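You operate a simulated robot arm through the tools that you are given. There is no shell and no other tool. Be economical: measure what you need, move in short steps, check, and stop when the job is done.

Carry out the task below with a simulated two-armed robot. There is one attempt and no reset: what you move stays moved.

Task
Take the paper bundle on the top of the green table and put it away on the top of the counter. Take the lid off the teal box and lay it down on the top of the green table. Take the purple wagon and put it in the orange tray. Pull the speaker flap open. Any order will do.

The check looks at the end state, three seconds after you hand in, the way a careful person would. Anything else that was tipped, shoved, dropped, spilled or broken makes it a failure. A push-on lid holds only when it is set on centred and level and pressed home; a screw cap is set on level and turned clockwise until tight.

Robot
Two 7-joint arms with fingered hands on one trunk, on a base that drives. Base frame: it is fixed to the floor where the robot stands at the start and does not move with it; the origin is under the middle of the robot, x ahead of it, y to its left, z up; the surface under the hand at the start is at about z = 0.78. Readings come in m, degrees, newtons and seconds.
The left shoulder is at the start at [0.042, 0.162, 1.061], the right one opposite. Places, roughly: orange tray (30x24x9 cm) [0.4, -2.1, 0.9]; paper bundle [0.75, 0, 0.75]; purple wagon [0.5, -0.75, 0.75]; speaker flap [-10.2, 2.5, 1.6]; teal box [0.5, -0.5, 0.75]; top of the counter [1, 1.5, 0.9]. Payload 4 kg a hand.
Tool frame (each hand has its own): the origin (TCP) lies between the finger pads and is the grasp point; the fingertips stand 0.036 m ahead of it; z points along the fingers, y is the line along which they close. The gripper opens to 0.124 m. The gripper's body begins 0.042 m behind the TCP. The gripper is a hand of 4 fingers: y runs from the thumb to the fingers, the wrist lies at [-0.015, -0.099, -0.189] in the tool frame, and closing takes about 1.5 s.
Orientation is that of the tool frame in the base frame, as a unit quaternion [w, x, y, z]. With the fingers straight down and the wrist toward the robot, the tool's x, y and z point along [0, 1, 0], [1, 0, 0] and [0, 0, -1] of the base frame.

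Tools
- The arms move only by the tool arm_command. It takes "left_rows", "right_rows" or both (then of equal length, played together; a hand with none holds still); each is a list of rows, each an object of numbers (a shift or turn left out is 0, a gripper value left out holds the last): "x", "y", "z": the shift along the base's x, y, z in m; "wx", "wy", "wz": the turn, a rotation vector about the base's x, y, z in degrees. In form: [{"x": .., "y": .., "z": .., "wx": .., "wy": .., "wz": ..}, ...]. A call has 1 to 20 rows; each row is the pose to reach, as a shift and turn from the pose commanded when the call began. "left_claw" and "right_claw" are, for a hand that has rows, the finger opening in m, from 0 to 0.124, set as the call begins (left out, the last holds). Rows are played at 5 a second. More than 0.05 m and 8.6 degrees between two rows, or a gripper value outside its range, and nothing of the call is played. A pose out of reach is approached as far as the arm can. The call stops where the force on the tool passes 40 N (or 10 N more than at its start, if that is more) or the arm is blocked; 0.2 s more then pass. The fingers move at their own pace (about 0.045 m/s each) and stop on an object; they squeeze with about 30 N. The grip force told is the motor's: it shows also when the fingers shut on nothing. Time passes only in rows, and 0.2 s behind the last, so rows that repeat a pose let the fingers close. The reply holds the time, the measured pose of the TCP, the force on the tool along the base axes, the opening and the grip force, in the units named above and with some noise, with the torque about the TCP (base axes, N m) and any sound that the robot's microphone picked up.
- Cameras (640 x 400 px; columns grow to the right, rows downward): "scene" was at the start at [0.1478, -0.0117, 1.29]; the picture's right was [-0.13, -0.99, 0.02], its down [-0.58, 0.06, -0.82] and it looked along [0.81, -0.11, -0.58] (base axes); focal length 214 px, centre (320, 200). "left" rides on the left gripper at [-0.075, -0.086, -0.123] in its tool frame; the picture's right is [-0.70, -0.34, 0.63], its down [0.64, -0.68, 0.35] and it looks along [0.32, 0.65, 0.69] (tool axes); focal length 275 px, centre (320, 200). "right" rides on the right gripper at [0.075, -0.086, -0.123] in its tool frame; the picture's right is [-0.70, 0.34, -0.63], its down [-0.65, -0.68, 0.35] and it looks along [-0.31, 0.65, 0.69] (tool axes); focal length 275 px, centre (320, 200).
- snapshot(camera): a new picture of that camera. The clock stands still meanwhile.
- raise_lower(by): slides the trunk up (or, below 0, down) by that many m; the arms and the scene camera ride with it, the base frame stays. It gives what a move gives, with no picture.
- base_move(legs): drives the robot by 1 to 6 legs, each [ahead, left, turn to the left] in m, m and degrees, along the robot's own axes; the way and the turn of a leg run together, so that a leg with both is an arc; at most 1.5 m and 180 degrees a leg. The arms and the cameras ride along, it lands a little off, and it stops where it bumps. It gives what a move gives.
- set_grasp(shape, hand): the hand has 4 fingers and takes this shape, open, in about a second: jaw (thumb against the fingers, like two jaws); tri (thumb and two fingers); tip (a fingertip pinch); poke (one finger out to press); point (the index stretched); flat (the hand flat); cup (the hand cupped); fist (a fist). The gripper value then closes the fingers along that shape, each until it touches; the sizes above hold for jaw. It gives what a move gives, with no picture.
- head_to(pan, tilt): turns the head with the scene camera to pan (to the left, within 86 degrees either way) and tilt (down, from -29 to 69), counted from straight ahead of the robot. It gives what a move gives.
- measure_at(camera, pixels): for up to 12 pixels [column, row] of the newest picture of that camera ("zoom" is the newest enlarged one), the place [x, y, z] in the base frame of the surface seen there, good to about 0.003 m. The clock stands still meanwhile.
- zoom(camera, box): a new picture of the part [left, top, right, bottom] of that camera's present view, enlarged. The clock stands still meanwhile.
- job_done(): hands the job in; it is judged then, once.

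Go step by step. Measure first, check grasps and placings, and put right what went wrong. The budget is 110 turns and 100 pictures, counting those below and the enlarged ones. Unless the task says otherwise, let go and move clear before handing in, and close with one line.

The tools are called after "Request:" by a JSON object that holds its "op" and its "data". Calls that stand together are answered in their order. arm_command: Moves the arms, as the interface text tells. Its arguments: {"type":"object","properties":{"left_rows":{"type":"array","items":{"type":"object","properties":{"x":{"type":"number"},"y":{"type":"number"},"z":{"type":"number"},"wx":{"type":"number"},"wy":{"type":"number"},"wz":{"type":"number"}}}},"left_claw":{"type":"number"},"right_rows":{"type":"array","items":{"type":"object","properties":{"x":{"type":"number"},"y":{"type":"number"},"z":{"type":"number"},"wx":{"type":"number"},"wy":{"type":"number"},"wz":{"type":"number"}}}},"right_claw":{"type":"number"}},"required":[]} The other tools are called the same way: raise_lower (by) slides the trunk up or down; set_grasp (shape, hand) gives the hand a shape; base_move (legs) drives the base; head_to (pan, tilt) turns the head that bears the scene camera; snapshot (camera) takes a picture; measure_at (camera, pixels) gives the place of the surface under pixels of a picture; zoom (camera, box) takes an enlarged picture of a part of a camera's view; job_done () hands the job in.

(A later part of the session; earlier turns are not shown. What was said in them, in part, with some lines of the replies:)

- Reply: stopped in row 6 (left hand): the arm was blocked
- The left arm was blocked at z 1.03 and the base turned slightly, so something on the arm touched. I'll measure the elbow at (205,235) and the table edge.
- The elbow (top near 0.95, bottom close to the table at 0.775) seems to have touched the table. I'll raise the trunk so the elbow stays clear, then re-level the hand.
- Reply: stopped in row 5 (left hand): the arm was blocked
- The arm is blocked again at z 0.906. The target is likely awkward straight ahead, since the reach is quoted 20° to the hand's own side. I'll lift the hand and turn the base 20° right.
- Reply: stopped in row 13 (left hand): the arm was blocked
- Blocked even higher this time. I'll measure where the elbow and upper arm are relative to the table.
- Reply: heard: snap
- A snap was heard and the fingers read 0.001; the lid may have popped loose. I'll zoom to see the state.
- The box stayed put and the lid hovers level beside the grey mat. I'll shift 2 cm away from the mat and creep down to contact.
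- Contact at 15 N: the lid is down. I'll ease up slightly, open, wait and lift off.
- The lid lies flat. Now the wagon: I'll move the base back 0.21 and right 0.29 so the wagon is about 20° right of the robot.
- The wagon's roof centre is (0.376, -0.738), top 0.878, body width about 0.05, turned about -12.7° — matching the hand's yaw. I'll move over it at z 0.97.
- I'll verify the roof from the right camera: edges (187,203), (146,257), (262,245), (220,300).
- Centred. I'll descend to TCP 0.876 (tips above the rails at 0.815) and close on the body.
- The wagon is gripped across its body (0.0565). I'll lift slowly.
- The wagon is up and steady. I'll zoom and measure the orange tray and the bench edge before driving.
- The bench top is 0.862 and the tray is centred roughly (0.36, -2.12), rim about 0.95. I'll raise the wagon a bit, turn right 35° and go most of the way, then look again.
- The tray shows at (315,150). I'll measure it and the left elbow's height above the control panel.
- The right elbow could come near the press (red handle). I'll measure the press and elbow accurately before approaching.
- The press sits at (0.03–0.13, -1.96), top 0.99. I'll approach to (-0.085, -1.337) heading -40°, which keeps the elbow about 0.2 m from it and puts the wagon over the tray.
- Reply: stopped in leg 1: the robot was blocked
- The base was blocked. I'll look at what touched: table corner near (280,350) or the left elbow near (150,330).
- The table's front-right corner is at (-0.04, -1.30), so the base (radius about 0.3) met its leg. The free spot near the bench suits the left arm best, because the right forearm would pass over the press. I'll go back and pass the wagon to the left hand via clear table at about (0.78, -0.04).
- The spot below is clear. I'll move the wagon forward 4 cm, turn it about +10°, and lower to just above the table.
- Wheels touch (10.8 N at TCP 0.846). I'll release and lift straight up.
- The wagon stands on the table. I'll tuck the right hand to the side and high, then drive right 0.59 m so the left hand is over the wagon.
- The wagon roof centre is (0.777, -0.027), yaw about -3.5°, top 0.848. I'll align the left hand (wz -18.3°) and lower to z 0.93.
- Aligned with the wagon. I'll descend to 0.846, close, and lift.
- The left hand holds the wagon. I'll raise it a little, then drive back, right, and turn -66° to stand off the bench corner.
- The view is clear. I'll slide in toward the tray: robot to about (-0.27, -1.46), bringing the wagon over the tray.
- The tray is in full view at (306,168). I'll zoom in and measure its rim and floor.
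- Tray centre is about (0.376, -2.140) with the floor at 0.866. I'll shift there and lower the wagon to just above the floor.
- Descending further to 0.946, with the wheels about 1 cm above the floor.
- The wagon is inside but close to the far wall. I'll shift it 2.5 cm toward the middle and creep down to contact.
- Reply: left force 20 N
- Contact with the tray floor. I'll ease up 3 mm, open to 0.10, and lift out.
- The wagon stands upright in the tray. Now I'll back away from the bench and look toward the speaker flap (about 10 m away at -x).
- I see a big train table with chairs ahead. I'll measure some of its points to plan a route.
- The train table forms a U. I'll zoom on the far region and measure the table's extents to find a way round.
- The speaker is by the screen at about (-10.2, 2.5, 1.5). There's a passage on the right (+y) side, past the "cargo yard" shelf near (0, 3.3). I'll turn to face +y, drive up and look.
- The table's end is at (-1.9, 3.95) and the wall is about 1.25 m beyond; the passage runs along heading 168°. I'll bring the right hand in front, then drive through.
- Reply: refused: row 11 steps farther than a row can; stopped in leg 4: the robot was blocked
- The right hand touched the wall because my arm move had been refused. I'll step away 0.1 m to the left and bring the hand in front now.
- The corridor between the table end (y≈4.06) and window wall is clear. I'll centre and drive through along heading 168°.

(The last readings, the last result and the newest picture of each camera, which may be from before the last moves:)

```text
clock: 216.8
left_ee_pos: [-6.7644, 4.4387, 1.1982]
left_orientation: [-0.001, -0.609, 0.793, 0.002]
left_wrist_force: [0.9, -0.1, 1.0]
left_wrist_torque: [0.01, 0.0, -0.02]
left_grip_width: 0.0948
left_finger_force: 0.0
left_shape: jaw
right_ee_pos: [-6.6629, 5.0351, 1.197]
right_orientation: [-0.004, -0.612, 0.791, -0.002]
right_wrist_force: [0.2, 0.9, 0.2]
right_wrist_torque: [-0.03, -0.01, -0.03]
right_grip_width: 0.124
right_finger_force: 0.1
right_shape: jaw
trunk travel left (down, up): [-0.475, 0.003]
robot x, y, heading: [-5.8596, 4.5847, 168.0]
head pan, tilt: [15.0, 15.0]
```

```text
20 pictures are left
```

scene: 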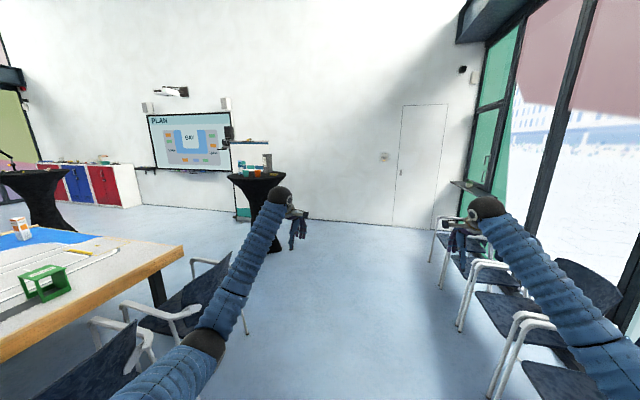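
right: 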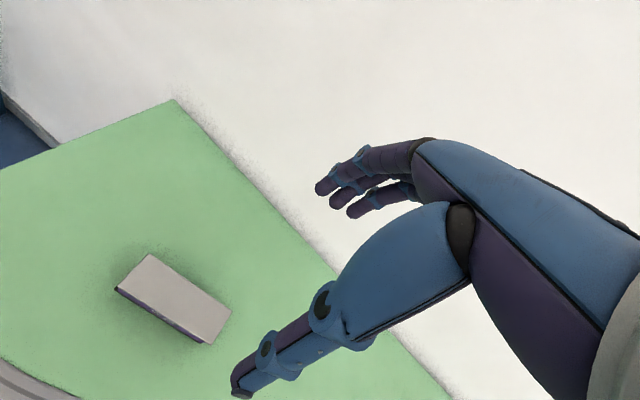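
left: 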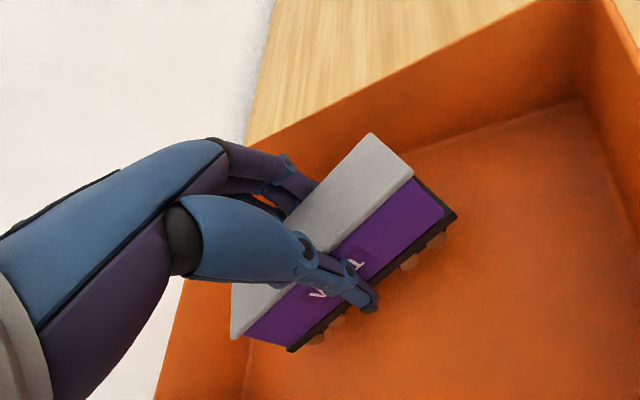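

Request:
{"op": "zoom", "data": {"camera": "scene", "box": [190, 90, 310, 260]}}

Request:
{"op": "measure_at", "data": {"camera": "scene", "pixels": [[228, 131], [225, 104], [255, 180], [240, 144], [245, 215], [270, 245], [183, 250], [160, 275], [230, 245], [335, 210], [265, 143], [440, 245]]}}

```text
2.35 times, centred on (250, 175) of scene
```

zoom: 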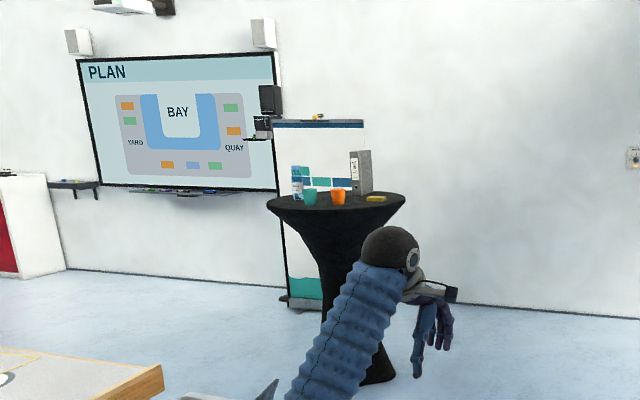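

```text
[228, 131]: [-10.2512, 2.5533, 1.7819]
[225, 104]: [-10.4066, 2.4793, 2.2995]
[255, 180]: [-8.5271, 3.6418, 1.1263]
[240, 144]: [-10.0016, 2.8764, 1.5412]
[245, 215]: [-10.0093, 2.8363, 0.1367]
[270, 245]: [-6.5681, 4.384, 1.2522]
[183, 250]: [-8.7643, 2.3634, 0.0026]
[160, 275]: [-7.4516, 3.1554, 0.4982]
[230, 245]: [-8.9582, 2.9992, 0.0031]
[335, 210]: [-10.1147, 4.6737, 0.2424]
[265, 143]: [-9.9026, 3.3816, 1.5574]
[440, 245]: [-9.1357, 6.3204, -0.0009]
```

The black speaker hangs at about (-10.25, 2.55), with a stand-up banner right next to it and a round table at (-8.5, 3.65). I'll measure the chair and table corner on the way.

Request:
{"op": "measure_at", "data": {"camera": "scene", "pixels": [[228, 262], [246, 330], [205, 265], [180, 248], [165, 290], [285, 178], [230, 178], [252, 250], [265, 155], [130, 250], [200, 262]]}}

Request:
{"op": "zoom", "data": {"camera": "scene", "box": [212, 95, 272, 150]}}

```text
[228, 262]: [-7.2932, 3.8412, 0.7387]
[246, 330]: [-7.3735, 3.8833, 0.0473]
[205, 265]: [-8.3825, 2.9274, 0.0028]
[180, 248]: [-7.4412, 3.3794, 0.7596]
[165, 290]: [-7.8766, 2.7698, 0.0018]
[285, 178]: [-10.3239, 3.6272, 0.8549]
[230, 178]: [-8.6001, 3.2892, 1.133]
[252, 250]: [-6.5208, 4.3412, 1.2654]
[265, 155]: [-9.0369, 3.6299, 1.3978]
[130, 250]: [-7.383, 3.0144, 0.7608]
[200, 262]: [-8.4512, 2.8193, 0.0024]
```

```text
7.27 times, centred on (242, 122) of scene
```

zoom: 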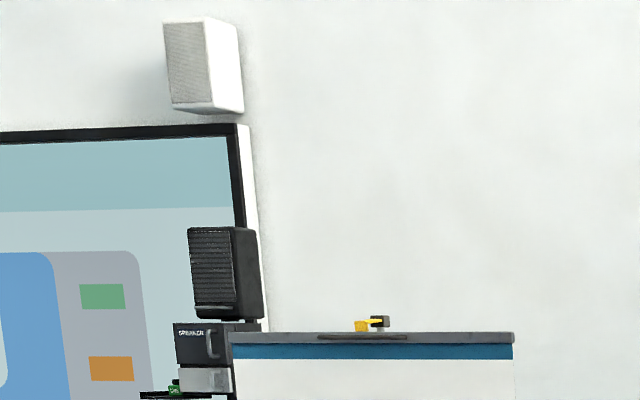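

The flap, with a vertical grey handle on its right side, is on the "SPEAKER" box just below the black loudspeaker. I'll go through the gap between the table corner (-7.44, 3.38) and the round table (edge about -8.45).

Request:
{"op": "base_move", "data": {"legs": [[0.9, 0.284, 0], [0.88, 0.284, 0], [0, 0, 90]]}}

Request:
{"op": "head_to", "data": {"pan": -10, "tilt": 35}}

Request:
{"op": "snapshot", "data": {"camera": "scene"}}

```text
clock: 230.0
left_ee_pos: [-7.5694, 3.4707, 1.1991]
left_orientation: [0.001, 0.992, -0.123, 0.0]
left_wrist_force: [-0.4, 0.2, 0.1]
left_wrist_torque: [-0.03, -0.03, -0.03]
left_grip_width: 0.0951
left_finger_force: 0.0
left_shape: jaw
right_ee_pos: [-8.1663, 3.5672, 1.1965]
right_orientation: [0.0, 0.993, -0.119, 0.006]
right_wrist_force: [0.1, 0.5, -0.5]
right_wrist_torque: [0.0, 0.01, 0.02]
right_grip_width: 0.1239
right_finger_force: 0.0
right_shape: jaw
trunk travel left (down, up): [-0.475, 0.003]
robot x, y, heading: [-7.7317, 4.3701, -101.3]
head pan, tilt: [15.0, 15.0]
```

```text
clock: 230.9
left_ee_pos: [-7.5692, 3.471, 1.1987]
left_orientation: [0.002, 0.992, -0.123, -0.001]
left_wrist_force: [-0.3, 0.4, 0.2]
left_wrist_torque: [-0.03, -0.04, 0.04]
left_grip_width: 0.0949
left_finger_force: 0.0
left_shape: jaw
right_ee_pos: [-8.166, 3.5672, 1.1982]
right_orientation: [0.0, 0.993, -0.119, 0.005]
right_wrist_force: [0.5, -0.2, 0.1]
right_wrist_torque: [0.02, -0.03, 0.02]
right_grip_width: 0.1241
right_finger_force: 0.0
right_shape: jaw
trunk travel left (down, up): [-0.475, 0.003]
robot x, y, heading: [-7.7297, 4.3702, -101.3]
head pan, tilt: [-10.0, 35.0]
```

```text
17 pictures are left
```

scene: 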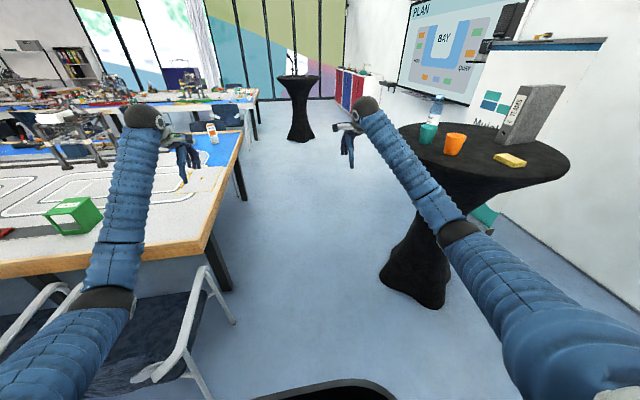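

The right elbow passes close to the round table. I'll measure the table's rim and the elbow before advancing.

Request:
{"op": "measure_at", "data": {"camera": "scene", "pixels": [[402, 132], [440, 168], [568, 165], [500, 180], [458, 235], [480, 250], [240, 135], [210, 250], [232, 322], [230, 195], [380, 270], [520, 280]]}}

```text
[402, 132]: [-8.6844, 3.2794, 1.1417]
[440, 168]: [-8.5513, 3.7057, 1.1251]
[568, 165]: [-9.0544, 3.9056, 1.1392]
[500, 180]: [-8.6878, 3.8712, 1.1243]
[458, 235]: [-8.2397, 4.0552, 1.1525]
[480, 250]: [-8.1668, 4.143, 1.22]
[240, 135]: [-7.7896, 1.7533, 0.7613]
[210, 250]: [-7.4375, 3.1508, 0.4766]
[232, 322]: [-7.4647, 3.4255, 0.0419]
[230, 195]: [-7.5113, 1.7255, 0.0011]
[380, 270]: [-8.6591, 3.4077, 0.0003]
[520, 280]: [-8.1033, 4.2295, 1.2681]
```

Straight ahead leaves about 0.1 m at the right elbow and 0.14 m at the chair, which is balanced. I'll drive 1.95 m ahead, then turn to face the speaker wall.

Request:
{"op": "base_move", "data": {"legs": [[0.98, 0, 0], [0.97, 0, 0], [0, 0, -90]]}}

Request:
{"op": "head_to", "data": {"pan": 0, "tilt": -5}}

Request:
{"op": "snapshot", "data": {"camera": "scene"}}

```text
clock: 244.5
left_ee_pos: [-8.9897, 2.3043, 1.1996]
left_orientation: [0.0, -0.614, 0.789, 0.002]
left_wrist_force: [0.1, 0.0, 0.7]
left_wrist_torque: [0.0, -0.01, 0.0]
left_grip_width: 0.0947
left_finger_force: 0.1
left_shape: jaw
right_ee_pos: [-8.8928, 2.9021, 1.1978]
right_orientation: [-0.004, -0.617, 0.787, -0.003]
right_wrist_force: [-0.2, 0.3, -0.7]
right_wrist_torque: [0.02, 0.0, 0.03]
right_grip_width: 0.1241
right_finger_force: 0.1
right_shape: jaw
trunk travel left (down, up): [-0.475, 0.003]
robot x, y, heading: [-8.0856, 2.4642, 168.9]
head pan, tilt: [-10.0, 35.0]
```

```text
clock: 245.6
left_ee_pos: [-8.9884, 2.3042, 1.1988]
left_orientation: [-0.001, -0.615, 0.789, 0.001]
left_wrist_force: [-0.3, 1.0, -0.7]
left_wrist_torque: [0.0, 0.01, -0.01]
left_grip_width: 0.0952
left_finger_force: 0.1
left_shape: jaw
right_ee_pos: [-8.8931, 2.9025, 1.1963]
right_orientation: [-0.004, -0.618, 0.786, -0.003]
right_wrist_force: [0.0, 0.4, 0.6]
right_wrist_torque: [0.0, 0.01, 0.04]
right_grip_width: 0.1239
right_finger_force: 0.0
right_shape: jaw
trunk travel left (down, up): [-0.475, 0.003]
robot x, y, heading: [-8.0846, 2.4624, 169.0]
head pan, tilt: [0.0, -5.0]
```

```text
16 pictures are left
```

scene: 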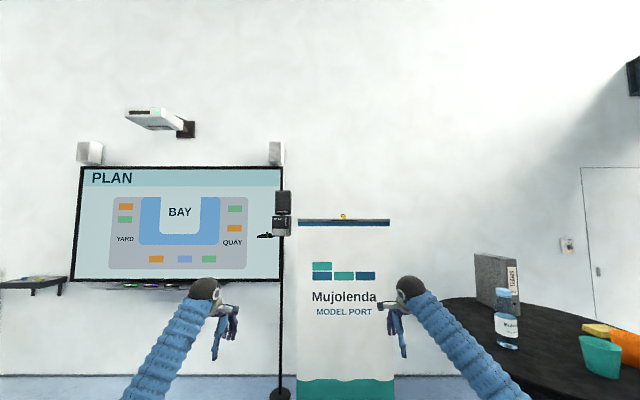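

The speaker unit is on a pole at (281,225), left of the banner. I'll zoom in on it.

Request:
{"op": "zoom", "data": {"camera": "scene", "box": [245, 180, 315, 250]}}

Request:
{"op": "measure_at", "data": {"camera": "zoom", "pixels": [[270, 365], [370, 365], [320, 330], [385, 340], [395, 420], [300, 440], [330, 250], [200, 500], [440, 400], [320, 470]]}}

```text
5.71 times, centred on (280, 215) of scene
```

zoom: 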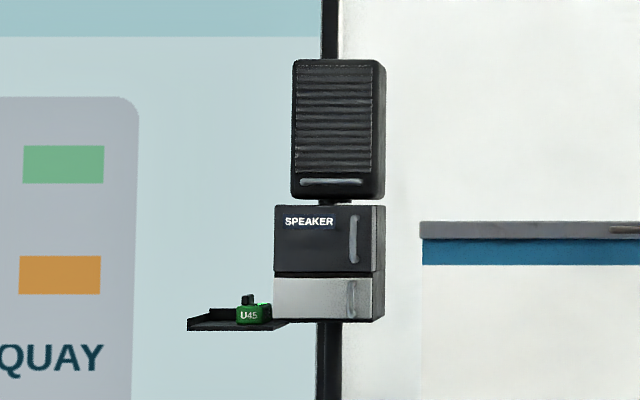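

```text
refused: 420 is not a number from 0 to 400
```

Request:
{"op": "measure_at", "data": {"camera": "zoom", "pixels": [[354, 222], [354, 238], [354, 258], [280, 215], [370, 215], [280, 262], [340, 262], [372, 262], [340, 130], [195, 325], [430, 230], [330, 182]]}}

Request:
{"op": "base_move", "data": {"legs": [[0.7, 0, 0]]}}

Request:
{"op": "zoom", "data": {"camera": "scene", "box": [200, 130, 330, 250]}}

```text
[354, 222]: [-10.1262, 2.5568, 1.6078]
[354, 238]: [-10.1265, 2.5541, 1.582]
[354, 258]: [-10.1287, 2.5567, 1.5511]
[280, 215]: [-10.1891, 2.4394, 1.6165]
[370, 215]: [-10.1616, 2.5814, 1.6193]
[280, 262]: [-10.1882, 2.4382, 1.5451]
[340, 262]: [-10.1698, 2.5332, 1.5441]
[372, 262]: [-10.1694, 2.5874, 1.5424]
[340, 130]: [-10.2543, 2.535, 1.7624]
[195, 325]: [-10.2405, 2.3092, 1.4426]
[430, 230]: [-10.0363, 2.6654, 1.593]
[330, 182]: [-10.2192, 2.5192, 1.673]
```

```text
clock: 248.2
left_ee_pos: [-9.399, 2.4118, 1.2056]
left_orientation: [0.0, -0.593, 0.805, 0.01]
left_wrist_force: [-1.4, -0.1, 0.2]
left_wrist_torque: [0.03, -0.06, -0.01]
left_grip_width: 0.0953
left_finger_force: 0.1
left_shape: jaw
right_ee_pos: [-9.2716, 2.9934, 1.1914]
right_orientation: [0.002, -0.6, 0.8, -0.006]
right_wrist_force: [1.1, 1.7, -0.7]
right_wrist_torque: [-0.11, 0.19, 0.04]
right_grip_width: 0.124
right_finger_force: 0.1
right_shape: jaw
trunk travel left (down, up): [-0.475, 0.003]
robot x, y, heading: [-8.4938, 2.535, 165.5]
head pan, tilt: [0.0, -5.0]
stopped in leg 1: the robot was blocked; the commanded pose is now the measured one
```

```text
3.33 times, centred on (265, 190) of scene
```

zoom: 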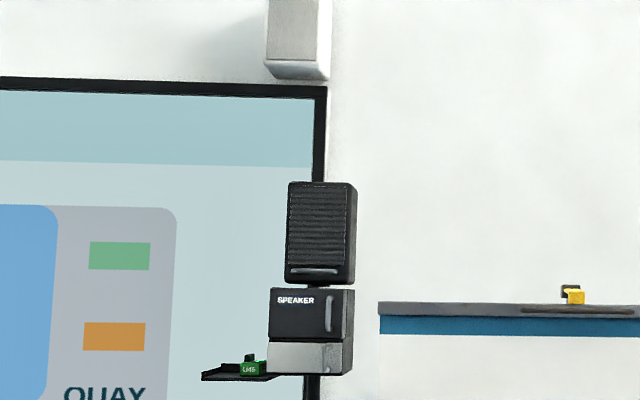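

The base was blocked and turned slightly; the right elbow probably met the round table's rim. I'll back off straight a little and look at the table.

Request:
{"op": "base_move", "data": {"legs": [[-0.25, 0.1, 0]]}}

Request:
{"op": "head_to", "data": {"pan": -45, "tilt": 25}}

Request:
{"op": "snapshot", "data": {"camera": "scene"}}

```text
clock: 250.1
left_ee_pos: [-9.188, 2.2624, 1.2031]
left_orientation: [-0.004, -0.598, 0.801, 0.002]
left_wrist_force: [0.3, 0.1, 0.2]
left_wrist_torque: [0.01, -0.03, 0.01]
left_grip_width: 0.0948
left_finger_force: 0.0
left_shape: jaw
right_ee_pos: [-9.0666, 2.8465, 1.1769]
right_orientation: [0.0, -0.605, 0.796, -0.015]
right_wrist_force: [0.0, -0.6, 0.4]
right_wrist_torque: [0.01, -0.02, -0.04]
right_grip_width: 0.1238
right_finger_force: 0.1
right_shape: jaw
trunk travel left (down, up): [-0.475, 0.003]
robot x, y, heading: [-8.2789, 2.3861, 166.2]
head pan, tilt: [0.0, -5.0]
```

```text
clock: 251.2
left_ee_pos: [-9.1884, 2.2629, 1.2024]
left_orientation: [-0.004, -0.598, 0.801, 0.002]
left_wrist_force: [0.3, 0.3, 1.2]
left_wrist_torque: [0.02, -0.03, 0.01]
left_grip_width: 0.0948
left_finger_force: 0.0
left_shape: jaw
right_ee_pos: [-9.0674, 2.8469, 1.1757]
right_orientation: [0.0, -0.604, 0.797, -0.016]
right_wrist_force: [0.7, -0.1, -0.3]
right_wrist_torque: [-0.01, 0.01, 0.0]
right_grip_width: 0.1243
right_finger_force: 0.1
right_shape: jaw
trunk travel left (down, up): [-0.475, 0.003]
robot x, y, heading: [-8.2776, 2.3817, 166.0]
head pan, tilt: [-45.0, 25.0]
```

```text
13 pictures are left
```

scene: 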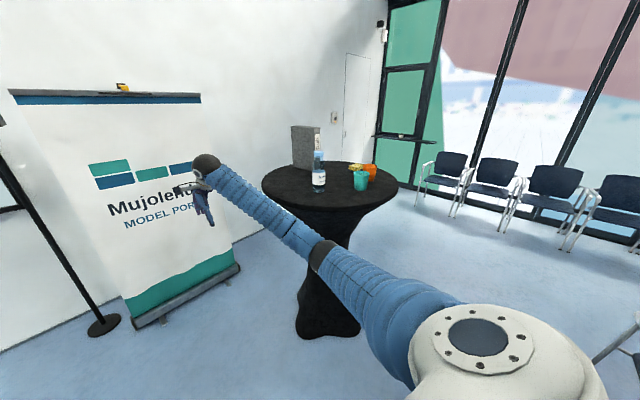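

The round table and its items are all upright. Next I'll tuck the left arm to the side and turn the right hand to point forward (fingers closing horizontally, wrist to the left away from the banner) at z 1.58 for the handle at (-10.127, 2.556).

Request:
{"op": "arm_command", "data": {"left_rows": [{"x": 0.0244, "y": -0.0289, "z": 0.0107}, {"x": 0.0488, "y": -0.0578, "z": 0.0214}, {"x": 0.0732, "y": -0.0867, "z": 0.0321}, {"x": 0.0976, "y": -0.1156, "z": 0.0428}, {"x": 0.122, "y": -0.1445, "z": 0.0535}, {"x": 0.1464, "y": -0.1734, "z": 0.0642}, {"x": 0.1708, "y": -0.2023, "z": 0.0749}, {"x": 0.1952, "y": -0.2312, "z": 0.0856}, {"x": 0.2196, "y": -0.2601, "z": 0.0963}, {"x": 0.244, "y": -0.289, "z": 0.107}, {"x": 0.2684, "y": -0.3179, "z": 0.1177}, {"x": 0.2928, "y": -0.3468, "z": 0.1284}, {"x": 0.3172, "y": -0.3757, "z": 0.1391}, {"x": 0.3416, "y": -0.4046, "z": 0.15}], "right_rows": [{"x": 0.0028, "y": -0.0125, "z": 0.0286, "wx": -3.6, "wy": 6.0, "wz": -4.95}, {"x": 0.0056, "y": -0.025, "z": 0.0572, "wx": -7.2, "wy": 12.0, "wz": -9.9}, {"x": 0.0084, "y": -0.0375, "z": 0.0858, "wx": -10.8, "wy": 18.0, "wz": -14.85}, {"x": 0.0112, "y": -0.05, "z": 0.1144, "wx": -14.4, "wy": 24.0, "wz": -19.8}, {"x": 0.014, "y": -0.0625, "z": 0.143, "wx": -18.0, "wy": 30.0, "wz": -24.75}, {"x": 0.0168, "y": -0.075, "z": 0.1716, "wx": -21.6, "wy": 36.0, "wz": -29.7}, {"x": 0.0196, "y": -0.0875, "z": 0.2002, "wx": -25.2, "wy": 42.0, "wz": -34.65}, {"x": 0.0224, "y": -0.1, "z": 0.2288, "wx": -28.8, "wy": 48.0, "wz": -39.6}, {"x": 0.0252, "y": -0.1125, "z": 0.2574, "wx": -32.4, "wy": 54.0, "wz": -44.55}, {"x": 0.028, "y": -0.125, "z": 0.286, "wx": -36.0, "wy": 60.0, "wz": -49.5}, {"x": 0.0308, "y": -0.1375, "z": 0.3146, "wx": -39.6, "wy": 66.0, "wz": -54.45}, {"x": 0.0336, "y": -0.15, "z": 0.3432, "wx": -43.2, "wy": 72.0, "wz": -59.4}, {"x": 0.0364, "y": -0.1625, "z": 0.3718, "wx": -46.8, "wy": 78.0, "wz": -64.35}, {"x": 0.0392, "y": -0.175, "z": 0.4, "wx": -50.4, "wy": 84.0, "wz": -69.3}], "right_claw": 0.07}}

Request:
{"op": "head_to", "data": {"pan": 0, "tilt": 5}}

Request:
{"op": "snapshot", "data": {"camera": "scene"}}

```text
clock: 254.2
left_ee_pos: [-8.8425, 1.8575, 1.3519]
left_orientation: [-0.004, -0.598, 0.802, 0.003]
left_wrist_force: [0.0, 0.7, -0.2]
left_wrist_torque: [-0.01, 0.02, -0.02]
left_grip_width: 0.0951
left_finger_force: 0.1
left_shape: jaw
right_ee_pos: [-9.0248, 2.669, 1.5773]
right_orientation: [0.711, -0.086, -0.694, -0.07]
right_wrist_force: [-0.5, 1.0, 0.2]
right_wrist_torque: [-0.03, -0.05, -0.01]
right_grip_width: 0.0702
right_finger_force: 0.1
right_shape: jaw
trunk travel left (down, up): [-0.475, 0.003]
robot x, y, heading: [-8.2804, 2.381, 166.5]
head pan, tilt: [-45.0, 25.0]
```

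```text
clock: 255.3
left_ee_pos: [-8.8431, 1.8591, 1.3517]
left_orientation: [-0.003, -0.598, 0.801, 0.003]
left_wrist_force: [0.0, 0.1, 0.9]
left_wrist_torque: [0.02, 0.0, -0.02]
left_grip_width: 0.095
left_finger_force: 0.1
left_shape: jaw
right_ee_pos: [-9.0257, 2.6719, 1.5747]
right_orientation: [0.709, -0.086, -0.696, -0.07]
right_wrist_force: [1.3, 0.6, -0.8]
right_wrist_torque: [-0.02, 0.02, 0.01]
right_grip_width: 0.0704
right_finger_force: 0.0
right_shape: jaw
trunk travel left (down, up): [-0.475, 0.003]
robot x, y, heading: [-8.2775, 2.3838, 166.3]
head pan, tilt: [0.0, 5.0]
```

```text
12 pictures are left
```

scene: 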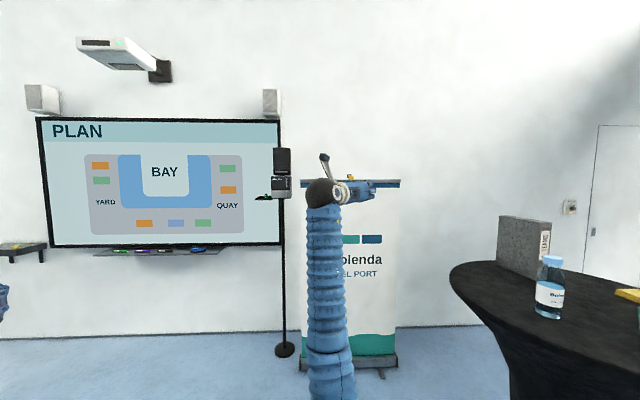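

The right hand now points forward (heading 167°) at z 1.575 with y horizontal. I'll drive left 0.37 and ahead 0.72, then re-measure the handle.

Request:
{"op": "base_move", "data": {"legs": [[0, 0.371, 0], [0.72, 0, 0]]}}

Request:
{"op": "zoom", "data": {"camera": "scene", "box": [180, 80, 380, 220]}}

Request:
{"op": "snapshot", "data": {"camera": "right"}}

```text
clock: 261.3
left_ee_pos: [-9.639, 1.6726, 1.3509]
left_orientation: [-0.004, -0.597, 0.802, 0.002]
left_wrist_force: [0.5, 0.4, 0.2]
left_wrist_torque: [-0.02, -0.01, -0.02]
left_grip_width: 0.0948
left_finger_force: 0.1
left_shape: jaw
right_ee_pos: [-9.819, 2.4845, 1.5763]
right_orientation: [0.711, -0.087, -0.695, -0.071]
right_wrist_force: [-0.1, -0.4, -1.0]
right_wrist_torque: [0.02, 0.0, 0.0]
right_grip_width: 0.0702
right_finger_force: 0.0
right_shape: jaw
trunk travel left (down, up): [-0.475, 0.003]
robot x, y, heading: [-9.0687, 2.1917, 166.0]
head pan, tilt: [0.0, 5.0]
```

```text
2.86 times, centred on (280, 150) of scene
```

zoom: 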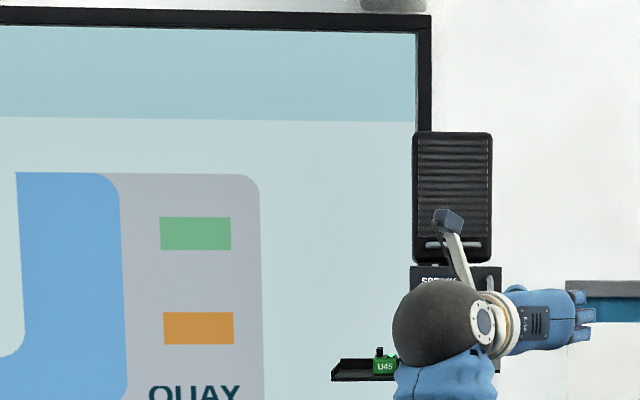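

```text
10 pictures are left
```

right: 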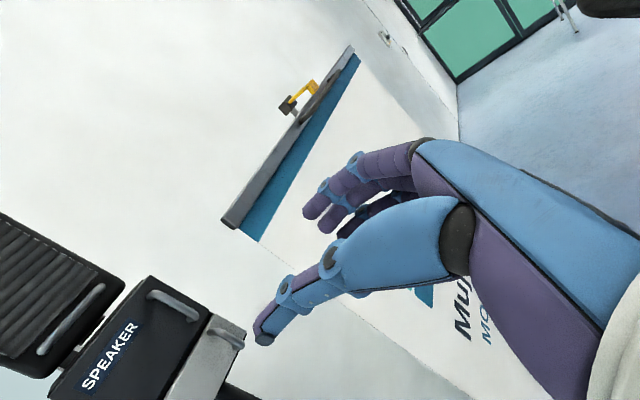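

The right camera sees the SPEAKER handle at (175,305). I'll measure it, the door, and the banner corner.

Request:
{"op": "measure_at", "data": {"camera": "right", "pixels": [[158, 295], [175, 304], [192, 315], [150, 280], [205, 315], [75, 385], [140, 330], [232, 220], [262, 238], [235, 335]]}}

```text
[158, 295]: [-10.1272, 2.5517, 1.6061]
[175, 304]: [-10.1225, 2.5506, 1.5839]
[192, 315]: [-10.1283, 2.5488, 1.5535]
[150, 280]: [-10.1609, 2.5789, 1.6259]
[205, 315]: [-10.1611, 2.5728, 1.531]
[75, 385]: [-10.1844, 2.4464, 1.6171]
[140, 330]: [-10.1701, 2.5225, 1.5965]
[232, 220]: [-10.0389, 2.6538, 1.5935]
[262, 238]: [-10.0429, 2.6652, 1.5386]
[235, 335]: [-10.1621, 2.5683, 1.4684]
```

Handle bar at (-10.124, 2.550), z 1.555–1.606; the banner corner is 0.12 m to its right. I'll drive ahead 0.22 and then verify.

Request:
{"op": "base_move", "data": {"legs": [[0.2, 0.009, 0]]}}

Request:
{"op": "snapshot", "data": {"camera": "right"}}

```text
clock: 262.9
left_ee_pos: [-9.8413, 1.7157, 1.3521]
left_orientation: [-0.004, -0.595, 0.804, 0.002]
left_wrist_force: [0.2, 1.6, -0.9]
left_wrist_torque: [-0.02, -0.04, 0.01]
left_grip_width: 0.0949
left_finger_force: 0.0
left_shape: jaw
right_ee_pos: [-10.0171, 2.5293, 1.5748]
right_orientation: [0.709, -0.089, -0.696, -0.073]
right_wrist_force: [-0.2, 0.3, 1.1]
right_wrist_torque: [0.02, -0.01, -0.01]
right_grip_width: 0.0701
right_finger_force: 0.1
right_shape: jaw
trunk travel left (down, up): [-0.475, 0.003]
robot x, y, heading: [-9.2754, 2.2332, 165.9]
head pan, tilt: [0.0, 5.0]
```

```text
9 pictures are left
```

right: 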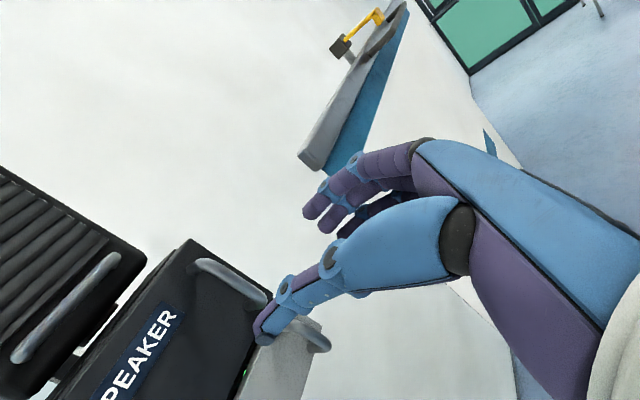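

The handle is aligned with the TCP (offset about -2 mm laterally, 0.109 m ahead). I'll advance 0.097 m at a slightly higher z and check before closing.

Request:
{"op": "arm_command", "data": {"right_rows": [{"x": -0.03, "y": 0.006, "z": 0.008}, {"x": -0.06, "y": 0.012, "z": 0.01}, {"x": -0.08, "y": 0.017, "z": 0.01}, {"x": -0.095, "y": 0.02, "z": 0.01}, {"x": -0.095, "y": 0.02, "z": 0.01}]}}

Request:
{"op": "snapshot", "data": {"camera": "right"}}

```text
clock: 264.1
left_ee_pos: [-9.8396, 1.7153, 1.3507]
left_orientation: [-0.004, -0.595, 0.804, 0.002]
left_wrist_force: [0.2, -0.3, -0.8]
left_wrist_torque: [0.03, -0.03, 0.0]
left_grip_width: 0.0948
left_finger_force: 0.0
left_shape: jaw
right_ee_pos: [-10.1132, 2.5483, 1.5865]
right_orientation: [0.71, -0.089, -0.694, -0.072]
right_wrist_force: [0.7, 0.2, 0.7]
right_wrist_torque: [-0.01, 0.02, 0.0]
right_grip_width: 0.0703
right_finger_force: 0.1
right_shape: jaw
trunk travel left (down, up): [-0.475, 0.003]
robot x, y, heading: [-9.2707, 2.234, 165.9]
head pan, tilt: [0.0, 5.0]
```

```text
8 pictures are left
```

right: 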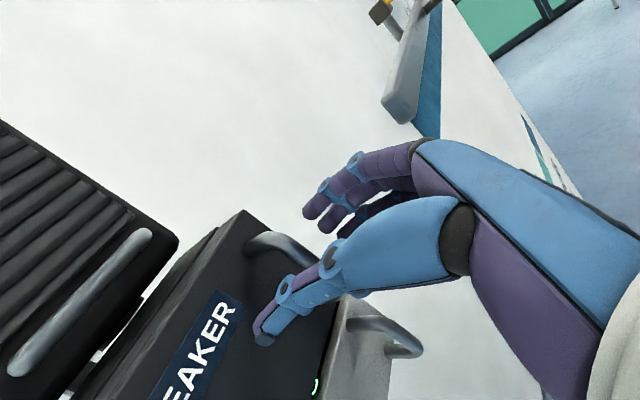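

The handle runs between thumb and fingers. I'll close on it.

Request:
{"op": "arm_command", "data": {"right_rows": [{"z": 0}, {"z": 0}, {"z": 0}, {"z": 0}, {"z": 0}, {"z": 0}], "right_claw": 0.0}}

Request:
{"op": "snapshot", "data": {"camera": "right"}}

```text
clock: 265.5
left_ee_pos: [-9.8409, 1.7146, 1.3511]
left_orientation: [-0.003, -0.595, 0.803, 0.003]
left_wrist_force: [1.0, 1.0, -0.5]
left_wrist_torque: [0.02, -0.02, 0.02]
left_grip_width: 0.095
left_finger_force: 0.1
left_shape: jaw
right_ee_pos: [-10.1132, 2.5465, 1.5852]
right_orientation: [0.71, -0.088, -0.695, -0.073]
right_wrist_force: [-4.7, -4.2, 1.5]
right_wrist_torque: [0.07, 0.04, 0.02]
right_grip_width: 0.0037
right_finger_force: 29.7
right_shape: jaw
trunk travel left (down, up): [-0.475, 0.003]
robot x, y, heading: [-9.2684, 2.2381, 165.9]
head pan, tilt: [0.0, 5.0]
```

```text
7 pictures are left
```

right: 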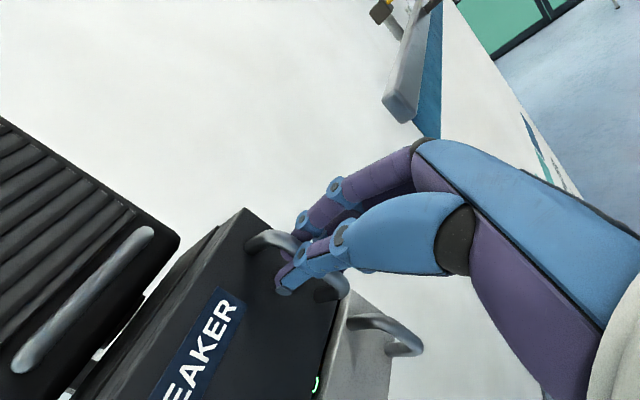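

Gripped on the handle. The hinge is on the left (about (-10.185, 2.438)), so I'll pull gently along the arc, first about 20°.

Request:
{"op": "arm_command", "data": {"right_rows": [{"x": 0.005, "y": -0.003}, {"x": 0.01, "y": -0.006}, {"x": 0.0145, "y": -0.0095, "wz": -2}, {"x": 0.019, "y": -0.013, "wz": -3}, {"x": 0.0275, "y": -0.021, "wz": -4}, {"x": 0.0355, "y": -0.0295, "wz": -6}, {"x": 0.0355, "y": -0.0295, "wz": -6}]}}

Request:
{"op": "snapshot", "data": {"camera": "right"}}

```text
clock: 267.0
left_ee_pos: [-9.8417, 1.7132, 1.3517]
left_orientation: [-0.004, -0.596, 0.803, 0.002]
left_wrist_force: [0.0, 0.5, 0.2]
left_wrist_torque: [0.02, 0.01, 0.0]
left_grip_width: 0.0949
left_finger_force: 0.1
left_shape: jaw
right_ee_pos: [-10.0794, 2.5124, 1.5847]
right_orientation: [0.705, -0.121, -0.691, -0.108]
right_wrist_force: [-25.5, -15.1, 8.0]
right_wrist_torque: [0.17, 0.14, 0.3]
right_grip_width: 0.0061
right_finger_force: 29.3
right_shape: jaw
trunk travel left (down, up): [-0.475, 0.003]
robot x, y, heading: [-9.27, 2.2332, 166.0]
head pan, tilt: [0.0, 5.0]
stopped in row 7 (right hand): the force on the tool passed its limit at 40 N (the readings are from after the stop); the commanded pose is now the measured one
```

```text
6 pictures are left
```

right: 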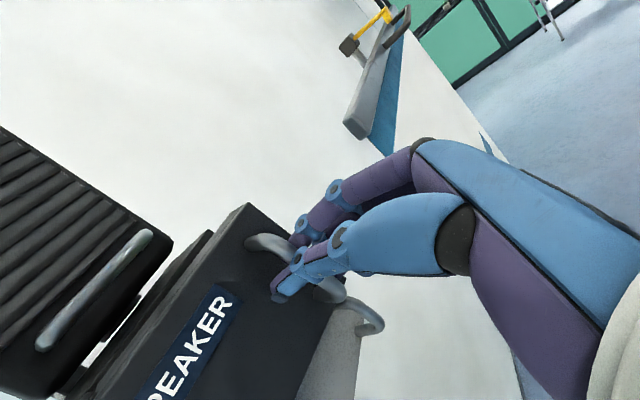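

The flap follows (it now stands proud of the silver door), but the 25 N pull points toward the hinge, so my arc is a bit too wide. I'll measure the flap's panel to refine the hinge.

Request:
{"op": "measure_at", "data": {"camera": "right", "pixels": [[247, 212], [240, 240], [215, 255], [330, 320], [320, 335], [175, 370], [235, 300], [345, 330], [262, 243], [200, 330], [160, 345], [300, 340]]}}

```text
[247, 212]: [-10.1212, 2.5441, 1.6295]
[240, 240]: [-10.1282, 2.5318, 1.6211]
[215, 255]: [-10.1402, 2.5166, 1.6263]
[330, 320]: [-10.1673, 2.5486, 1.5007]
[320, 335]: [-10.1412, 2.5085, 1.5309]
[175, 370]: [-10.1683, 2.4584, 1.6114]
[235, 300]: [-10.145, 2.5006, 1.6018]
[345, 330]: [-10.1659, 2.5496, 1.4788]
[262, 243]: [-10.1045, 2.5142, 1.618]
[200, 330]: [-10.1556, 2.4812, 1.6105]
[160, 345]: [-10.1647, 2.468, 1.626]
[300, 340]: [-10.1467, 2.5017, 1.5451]
```

The flap has opened about 20° with the hinge near (-10.18, 2.435). I'll ease toward the hinge slightly and continue along a tighter arc.

Request:
{"op": "arm_command", "data": {"right_rows": [{"x": -0.004, "y": -0.005, "wz": 0}, {"x": 0.0, "y": -0.011, "wz": -3}, {"x": 0.005, "y": -0.018, "wz": -6}, {"x": 0.01, "y": -0.026, "wz": -9}, {"x": 0.015, "y": -0.034, "wz": -12}, {"x": 0.018, "y": -0.042, "wz": -15}, {"x": 0.018, "y": -0.042, "wz": -15}]}}

```text
clock: 268.3
left_ee_pos: [-9.8419, 1.7129, 1.3496]
left_orientation: [-0.002, -0.597, 0.803, 0.003]
left_wrist_force: [0.8, 0.8, -0.9]
left_wrist_torque: [0.01, 0.01, 0.02]
left_grip_width: 0.0951
left_finger_force: 0.1
left_shape: jaw
right_ee_pos: [-10.0662, 2.4779, 1.5849]
right_orientation: [0.69, -0.192, -0.673, -0.182]
right_wrist_force: [-29.1, -9.8, 10.5]
right_wrist_torque: [0.25, 0.18, 0.29]
right_grip_width: 0.0057
right_finger_force: 29.6
right_shape: jaw
trunk travel left (down, up): [-0.475, 0.003]
robot x, y, heading: [-9.2698, 2.2375, 166.0]
head pan, tilt: [0.0, 5.0]
stopped in row 6 (right hand): the force on the tool passed its limit at 42 N (the readings are from after the stop); the commanded pose is now the measured one
```

Still over-wide (29 N toward the hinge). I'll ease in about 9 mm and continue mostly sideways.

Request:
{"op": "arm_command", "data": {"right_rows": [{"x": -0.005, "y": -0.002, "wz": 0}, {"x": -0.009, "y": -0.005, "wz": -1}, {"x": -0.007, "y": -0.014, "wz": -4}, {"x": -0.005, "y": -0.023, "wz": -7}, {"x": -0.005, "y": -0.032, "wz": -10}, {"x": -0.006, "y": -0.04, "wz": -13}, {"x": -0.006, "y": -0.04, "wz": -13}]}}

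Request:
{"op": "snapshot", "data": {"camera": "right"}}

```text
clock: 269.9
left_ee_pos: [-9.84, 1.7144, 1.3527]
left_orientation: [-0.005, -0.595, 0.804, 0.002]
left_wrist_force: [0.7, -0.1, 0.4]
left_wrist_torque: [0.03, -0.02, -0.01]
left_grip_width: 0.0948
left_finger_force: 0.1
left_shape: jaw
right_ee_pos: [-10.0688, 2.4415, 1.5857]
right_orientation: [0.665, -0.271, -0.645, -0.26]
right_wrist_force: [2.1, 1.0, -2.9]
right_wrist_torque: [0.05, -0.06, -0.1]
right_grip_width: 0.0021
right_finger_force: 29.5
right_shape: jaw
trunk travel left (down, up): [-0.475, 0.003]
robot x, y, heading: [-9.2723, 2.2352, 166.0]
head pan, tilt: [0.0, 5.0]
```

```text
5 pictures are left
```

right: 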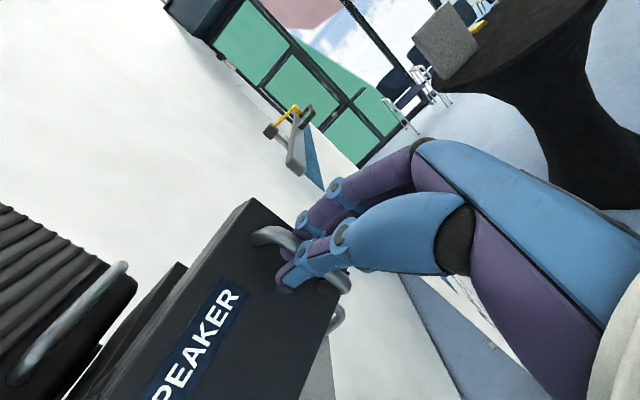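

The force is now nearly nil and the flap has swung further. I'll measure its angle.

Request:
{"op": "measure_at", "data": {"camera": "right", "pixels": [[245, 215], [215, 265], [170, 375], [240, 320], [270, 370], [175, 290], [262, 235], [325, 285]]}}

```text
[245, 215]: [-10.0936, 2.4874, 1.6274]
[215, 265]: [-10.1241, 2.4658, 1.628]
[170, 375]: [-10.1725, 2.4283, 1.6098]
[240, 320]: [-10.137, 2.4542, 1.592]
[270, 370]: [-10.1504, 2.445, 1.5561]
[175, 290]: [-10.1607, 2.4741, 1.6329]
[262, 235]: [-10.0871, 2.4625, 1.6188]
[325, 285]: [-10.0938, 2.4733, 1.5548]
```

The flap is open about 43°. I'll continue another ~40° along the arc with modest hand rotation.

Request:
{"op": "arm_command", "data": {"right_rows": [{"x": 0.002, "y": -0.01, "wz": -2.5}, {"x": 0.003, "y": -0.02, "wz": -5}, {"x": 0.004, "y": -0.03, "wz": -7.5}, {"x": 0.005, "y": -0.039, "wz": -10}, {"x": 0.004, "y": -0.049, "wz": -12.5}, {"x": 0.002, "y": -0.059, "wz": -15}, {"x": 0.0, "y": -0.068, "wz": -17.5}, {"x": -0.003, "y": -0.0775, "wz": -20}, {"x": -0.003, "y": -0.0775, "wz": -20}]}}

Request:
{"op": "snapshot", "data": {"camera": "right"}}

```text
clock: 271.3
left_ee_pos: [-9.8435, 1.7141, 1.3509]
left_orientation: [-0.004, -0.596, 0.803, 0.001]
left_wrist_force: [-0.4, -0.7, -1.1]
left_wrist_torque: [0.02, 0.0, 0.0]
left_grip_width: 0.095
left_finger_force: 0.1
left_shape: jaw
right_ee_pos: [-10.0682, 2.4069, 1.5841]
right_orientation: [0.63, -0.341, -0.609, -0.34]
right_wrist_force: [-30.5, 3.7, 11.6]
right_wrist_torque: [0.37, 0.06, 0.49]
right_grip_width: 0.0041
right_finger_force: 29.9
right_shape: jaw
right hand out of reach, approached as far as the arm can: row 5, 6
trunk travel left (down, up): [-0.475, 0.003]
robot x, y, heading: [-9.2727, 2.2345, 165.7]
head pan, tilt: [0.0, 5.0]
stopped in row 6 (right hand): the force on the tool passed its limit at 42 N (the readings are from after the stop); the commanded pose is now the measured one
```

```text
4 pictures are left
```

right: 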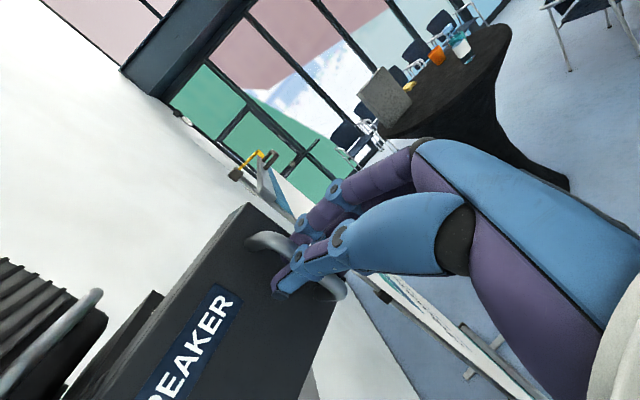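

Flap is open around 60°; the wrist reached its limit. I'll relax inward and continue sideways without further hand rotation.

Request:
{"op": "arm_command", "data": {"right_rows": [{"x": -0.006, "y": -0.001}, {"x": -0.01, "y": -0.004}, {"x": -0.011, "y": -0.012}, {"x": -0.012, "y": -0.02}, {"x": -0.015, "y": -0.028}, {"x": -0.019, "y": -0.035}, {"x": -0.019, "y": -0.035}]}}

Request:
{"op": "measure_at", "data": {"camera": "right", "pixels": [[245, 215], [175, 375], [215, 265], [270, 360]]}}

```text
clock: 272.9
left_ee_pos: [-9.8396, 1.7142, 1.3522]
left_orientation: [-0.004, -0.596, 0.803, 0.002]
left_wrist_force: [0.2, 0.4, 0.2]
left_wrist_torque: [0.03, -0.01, 0.01]
left_grip_width: 0.0952
left_finger_force: 0.2
left_shape: jaw
right_ee_pos: [-10.0711, 2.4048, 1.5855]
right_orientation: [0.632, -0.339, -0.608, -0.34]
right_wrist_force: [2.1, 0.9, -6.5]
right_wrist_torque: [0.02, -0.07, -0.12]
right_grip_width: 0.002
right_finger_force: 29.8
right_shape: jaw
right hand out of reach, approached as far as the arm can: row 3, 4, 5, 6, 7
trunk travel left (down, up): [-0.475, 0.003]
robot x, y, heading: [-9.273, 2.2364, 165.9]
head pan, tilt: [0.0, 5.0]
```

```text
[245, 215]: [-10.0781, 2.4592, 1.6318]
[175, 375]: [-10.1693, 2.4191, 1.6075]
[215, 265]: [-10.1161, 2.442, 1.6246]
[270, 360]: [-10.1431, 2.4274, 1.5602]
```

The flap is about 57° open and the arm can't go farther this way. I'll release the handle, back the hand out along its own axis by driving, then push the flap further from its inner side.

Request:
{"op": "arm_command", "data": {"right_rows": [{"z": 0}, {"z": 0}, {"z": 0}, {"z": 0}, {"z": 0}], "right_claw": 0.07}}

Request:
{"op": "base_move", "data": {"legs": [[-0.1, 0.095, 0], [-0.15, 0, 0]]}}

Request:
{"op": "snapshot", "data": {"camera": "right"}}

```text
clock: 274.1
left_ee_pos: [-9.8405, 1.7146, 1.352]
left_orientation: [-0.004, -0.596, 0.803, 0.003]
left_wrist_force: [-1.0, -0.8, -0.3]
left_wrist_torque: [-0.01, -0.05, -0.02]
left_grip_width: 0.0949
left_finger_force: 0.1
left_shape: jaw
right_ee_pos: [-10.0721, 2.4043, 1.5858]
right_orientation: [0.633, -0.339, -0.608, -0.339]
right_wrist_force: [0.0, 0.4, 0.1]
right_wrist_torque: [0.01, 0.01, 0.02]
right_grip_width: 0.0698
right_finger_force: 0.1
right_shape: jaw
trunk travel left (down, up): [-0.475, 0.003]
robot x, y, heading: [-9.2726, 2.2319, 166.0]
head pan, tilt: [0.0, 5.0]
```

```text
clock: 276.4
left_ee_pos: [-9.6192, 1.5608, 1.3524]
left_orientation: [-0.004, -0.595, 0.803, 0.002]
left_wrist_force: [0.0, -0.7, 0.1]
left_wrist_torque: [0.04, 0.05, -0.02]
left_grip_width: 0.095
left_finger_force: 0.1
left_shape: jaw
right_ee_pos: [-9.8508, 2.2516, 1.5851]
right_orientation: [0.632, -0.34, -0.608, -0.34]
right_wrist_force: [0.3, -0.1, -0.7]
right_wrist_torque: [0.03, -0.02, 0.02]
right_grip_width: 0.0698
right_finger_force: 0.1
right_shape: jaw
trunk travel left (down, up): [-0.475, 0.003]
robot x, y, heading: [-9.0514, 2.0829, 166.1]
head pan, tilt: [0.0, 5.0]
```

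```text
3 pictures are left
```

right: 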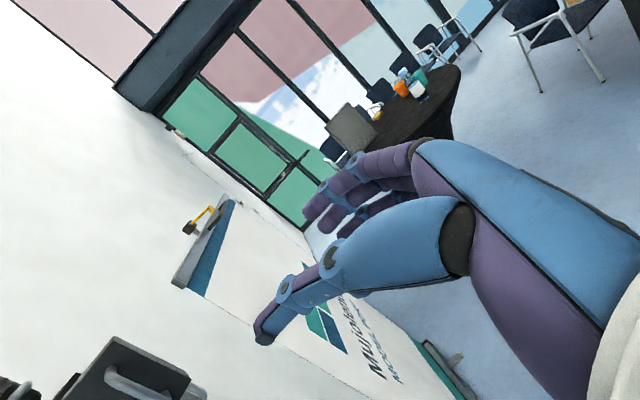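

The flap stays open and the hand is clear. I'll rotate the hand back to point at the wall with fingers closed, then drive to the inner (right) side of the flap.

Request:
{"op": "arm_command", "data": {"right_rows": [{"x": 0.005, "y": 0.021, "wz": 7.3}, {"x": 0.01, "y": 0.042, "wz": 14.6}, {"x": 0.015, "y": 0.063, "wz": 21.9}, {"x": 0.021, "y": 0.084, "wz": 29.2}, {"x": 0.026, "y": 0.105, "wz": 36.5}, {"x": 0.031, "y": 0.126, "wz": 43.8}, {"x": 0.031, "y": 0.126, "wz": 43.8}], "right_claw": 0.0}}

Request:
{"op": "base_move", "data": {"legs": [[0, -0.11, 0], [0.19, 0, 0]]}}

Request:
{"op": "snapshot", "data": {"camera": "right"}}

```text
clock: 278.0
left_ee_pos: [-9.6179, 1.56, 1.3524]
left_orientation: [-0.003, -0.595, 0.804, 0.003]
left_wrist_force: [0.0, 0.1, -0.1]
left_wrist_torque: [0.01, -0.01, 0.01]
left_grip_width: 0.095
left_finger_force: 0.1
left_shape: jaw
right_ee_pos: [-9.8208, 2.3768, 1.5845]
right_orientation: [0.715, -0.087, -0.69, -0.08]
right_wrist_force: [0.2, 0.3, -0.5]
right_wrist_torque: [0.0, 0.01, -0.02]
right_grip_width: 0.0
right_finger_force: 30.3
right_shape: jaw
trunk travel left (down, up): [-0.475, 0.003]
robot x, y, heading: [-9.0488, 2.0819, 166.0]
head pan, tilt: [0.0, 5.0]
```

```text
clock: 280.3
left_ee_pos: [-9.778, 1.7131, 1.3522]
left_orientation: [-0.004, -0.596, 0.803, 0.002]
left_wrist_force: [0.1, 0.3, -0.3]
left_wrist_torque: [0.02, -0.03, 0.0]
left_grip_width: 0.0951
left_finger_force: 0.1
left_shape: jaw
right_ee_pos: [-9.983, 2.5293, 1.5831]
right_orientation: [0.713, -0.088, -0.691, -0.079]
right_wrist_force: [-1.3, 0.1, -0.8]
right_wrist_torque: [-0.01, 0.05, 0.01]
right_grip_width: 0.0
right_finger_force: 30.1
right_shape: jaw
trunk travel left (down, up): [-0.475, 0.003]
robot x, y, heading: [-9.2109, 2.2365, 166.1]
head pan, tilt: [0.0, 5.0]
```

```text
2 pictures are left
```

right: 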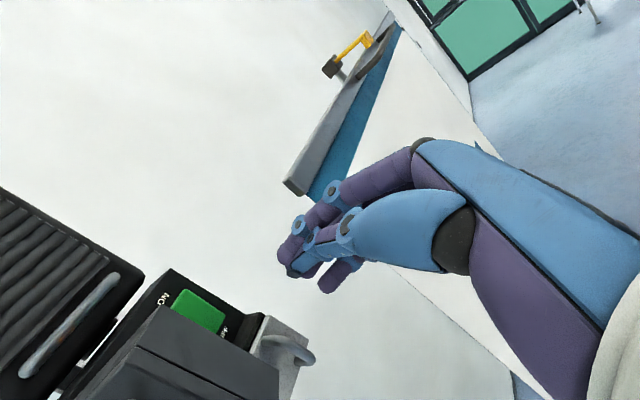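

The flap is clearly open (green inside at (200,310)). I'll measure the flap edge and interior to place the push.

Request:
{"op": "measure_at", "data": {"camera": "right", "pixels": [[157, 312], [275, 375], [210, 340], [150, 360], [200, 312], [270, 325], [120, 360], [245, 330]]}}

```text
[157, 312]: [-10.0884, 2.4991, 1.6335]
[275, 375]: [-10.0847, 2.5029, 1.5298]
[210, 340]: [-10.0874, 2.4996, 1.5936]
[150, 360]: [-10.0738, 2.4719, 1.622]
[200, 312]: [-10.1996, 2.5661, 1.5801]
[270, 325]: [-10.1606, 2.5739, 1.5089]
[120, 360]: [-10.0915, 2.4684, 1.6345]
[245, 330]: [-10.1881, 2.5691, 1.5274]
```

The flap's free inner corner is at (-10.088, 2.499). I'll move the closed fingertips just inside it and push gently toward -y.

Request:
{"op": "arm_command", "data": {"right_rows": [{"x": -0.02, "y": 0.008}, {"x": -0.045, "y": 0.014}, {"x": -0.07, "y": 0.014}, {"x": -0.087, "y": 0.013}, {"x": -0.087, "y": 0.0}, {"x": -0.087, "y": -0.012}, {"x": -0.087, "y": -0.024}, {"x": -0.086, "y": -0.036}, {"x": -0.086, "y": -0.048}, {"x": -0.086, "y": -0.06}, {"x": -0.085, "y": -0.072}, {"x": -0.085, "y": -0.084}, {"x": -0.084, "y": -0.096}, {"x": -0.084, "y": -0.096}]}}

```text
clock: 283.3
left_ee_pos: [-9.7774, 1.7146, 1.3509]
left_orientation: [-0.005, -0.596, 0.803, 0.003]
left_wrist_force: [0.7, -0.1, -0.5]
left_wrist_torque: [0.01, -0.02, -0.01]
left_grip_width: 0.0949
left_finger_force: 0.0
left_shape: jaw
right_ee_pos: [-10.0658, 2.4339, 1.5851]
right_orientation: [0.713, -0.088, -0.691, -0.079]
right_wrist_force: [-0.2, -0.2, -0.3]
right_wrist_torque: [0.01, -0.03, 0.0]
right_grip_width: 0.0001
right_finger_force: 29.7
right_shape: jaw
trunk travel left (down, up): [-0.475, 0.003]
robot x, y, heading: [-9.2118, 2.2332, 165.9]
head pan, tilt: [0.0, 5.0]
```

Pushed to TCP y 2.434 with no resistance. I'll push 3 cm more, then step back off the flap and withdraw.

Request:
{"op": "arm_command", "data": {"right_rows": [{"y": -0.01}, {"y": -0.02}, {"y": -0.03}, {"y": -0.03}, {"y": 0.0}, {"y": 0.03}, {"y": 0.05}, {"x": 0.03, "y": 0.05}, {"x": 0.06, "y": 0.045}, {"x": 0.09, "y": 0.04}]}}

Request:
{"op": "snapshot", "data": {"camera": "right"}}

```text
clock: 285.5
left_ee_pos: [-9.7761, 1.7129, 1.3527]
left_orientation: [-0.004, -0.597, 0.802, 0.002]
left_wrist_force: [0.5, -0.4, -0.3]
left_wrist_torque: [0.01, 0.01, -0.01]
left_grip_width: 0.095
left_finger_force: 0.1
left_shape: jaw
right_ee_pos: [-9.9736, 2.4733, 1.5845]
right_orientation: [0.713, -0.088, -0.691, -0.079]
right_wrist_force: [0.4, -1.2, 0.5]
right_wrist_torque: [0.01, -0.02, 0.04]
right_grip_width: 0.0
right_finger_force: 30.5
right_shape: jaw
trunk travel left (down, up): [-0.475, 0.003]
robot x, y, heading: [-9.2101, 2.2353, 166.0]
head pan, tilt: [0.0, 5.0]
```

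```text
1 pictures are left
```

right: 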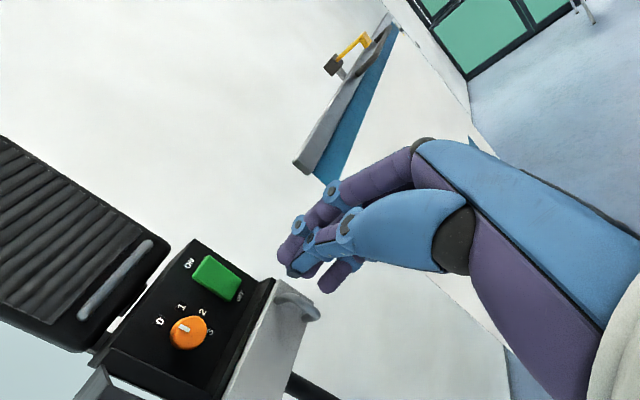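

The flap is now wide open, with the switch and knob inside visible and untouched. I'll back away, then take a last look.

Request:
{"op": "base_move", "data": {"legs": [[-0.3, 0, 0]]}}

Request:
{"op": "zoom", "data": {"camera": "scene", "box": [150, 40, 470, 240]}}

```text
clock: 287.6
left_ee_pos: [-9.4864, 1.6417, 1.3523]
left_orientation: [-0.004, -0.596, 0.803, 0.001]
left_wrist_force: [0.1, 0.1, 0.2]
left_wrist_torque: [0.05, 0.03, -0.01]
left_grip_width: 0.0951
left_finger_force: 0.0
left_shape: jaw
right_ee_pos: [-9.6836, 2.402, 1.5859]
right_orientation: [0.713, -0.088, -0.691, -0.08]
right_wrist_force: [0.5, 0.6, -0.2]
right_wrist_torque: [0.04, -0.02, 0.02]
right_grip_width: 0.0
right_finger_force: 30.3
right_shape: jaw
trunk travel left (down, up): [-0.475, 0.003]
robot x, y, heading: [-8.9155, 2.1619, 165.8]
head pan, tilt: [0.0, 5.0]
```

```text
2.00 times, centred on (310, 140) of scene
```

zoom: 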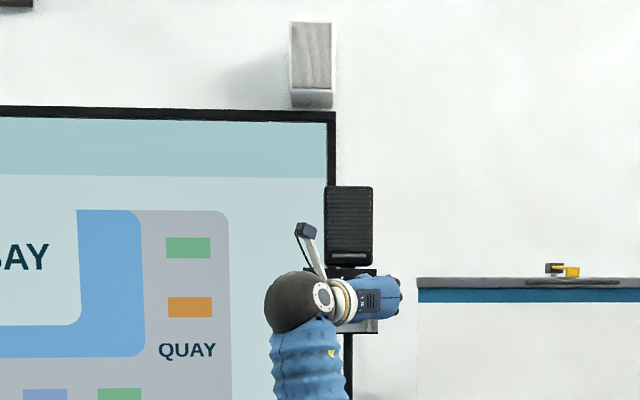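

The loudspeaker, stand and banner are upright and in place, the flap is open, and both hands are clear. I'm handing in.

Request:
{"op": "job_done", "data": {}}

```text
The job is handed in.
```

I finished all four parts and handed the job in: the paper bundle is on the counter, the teal box's lid is flat on the green table, the purple wagon is in the orange tray, and the speaker flap is open. On the way the base or an arm touched a table leg, the wall and the round table's rim, but I saw nothing tipped or moved.
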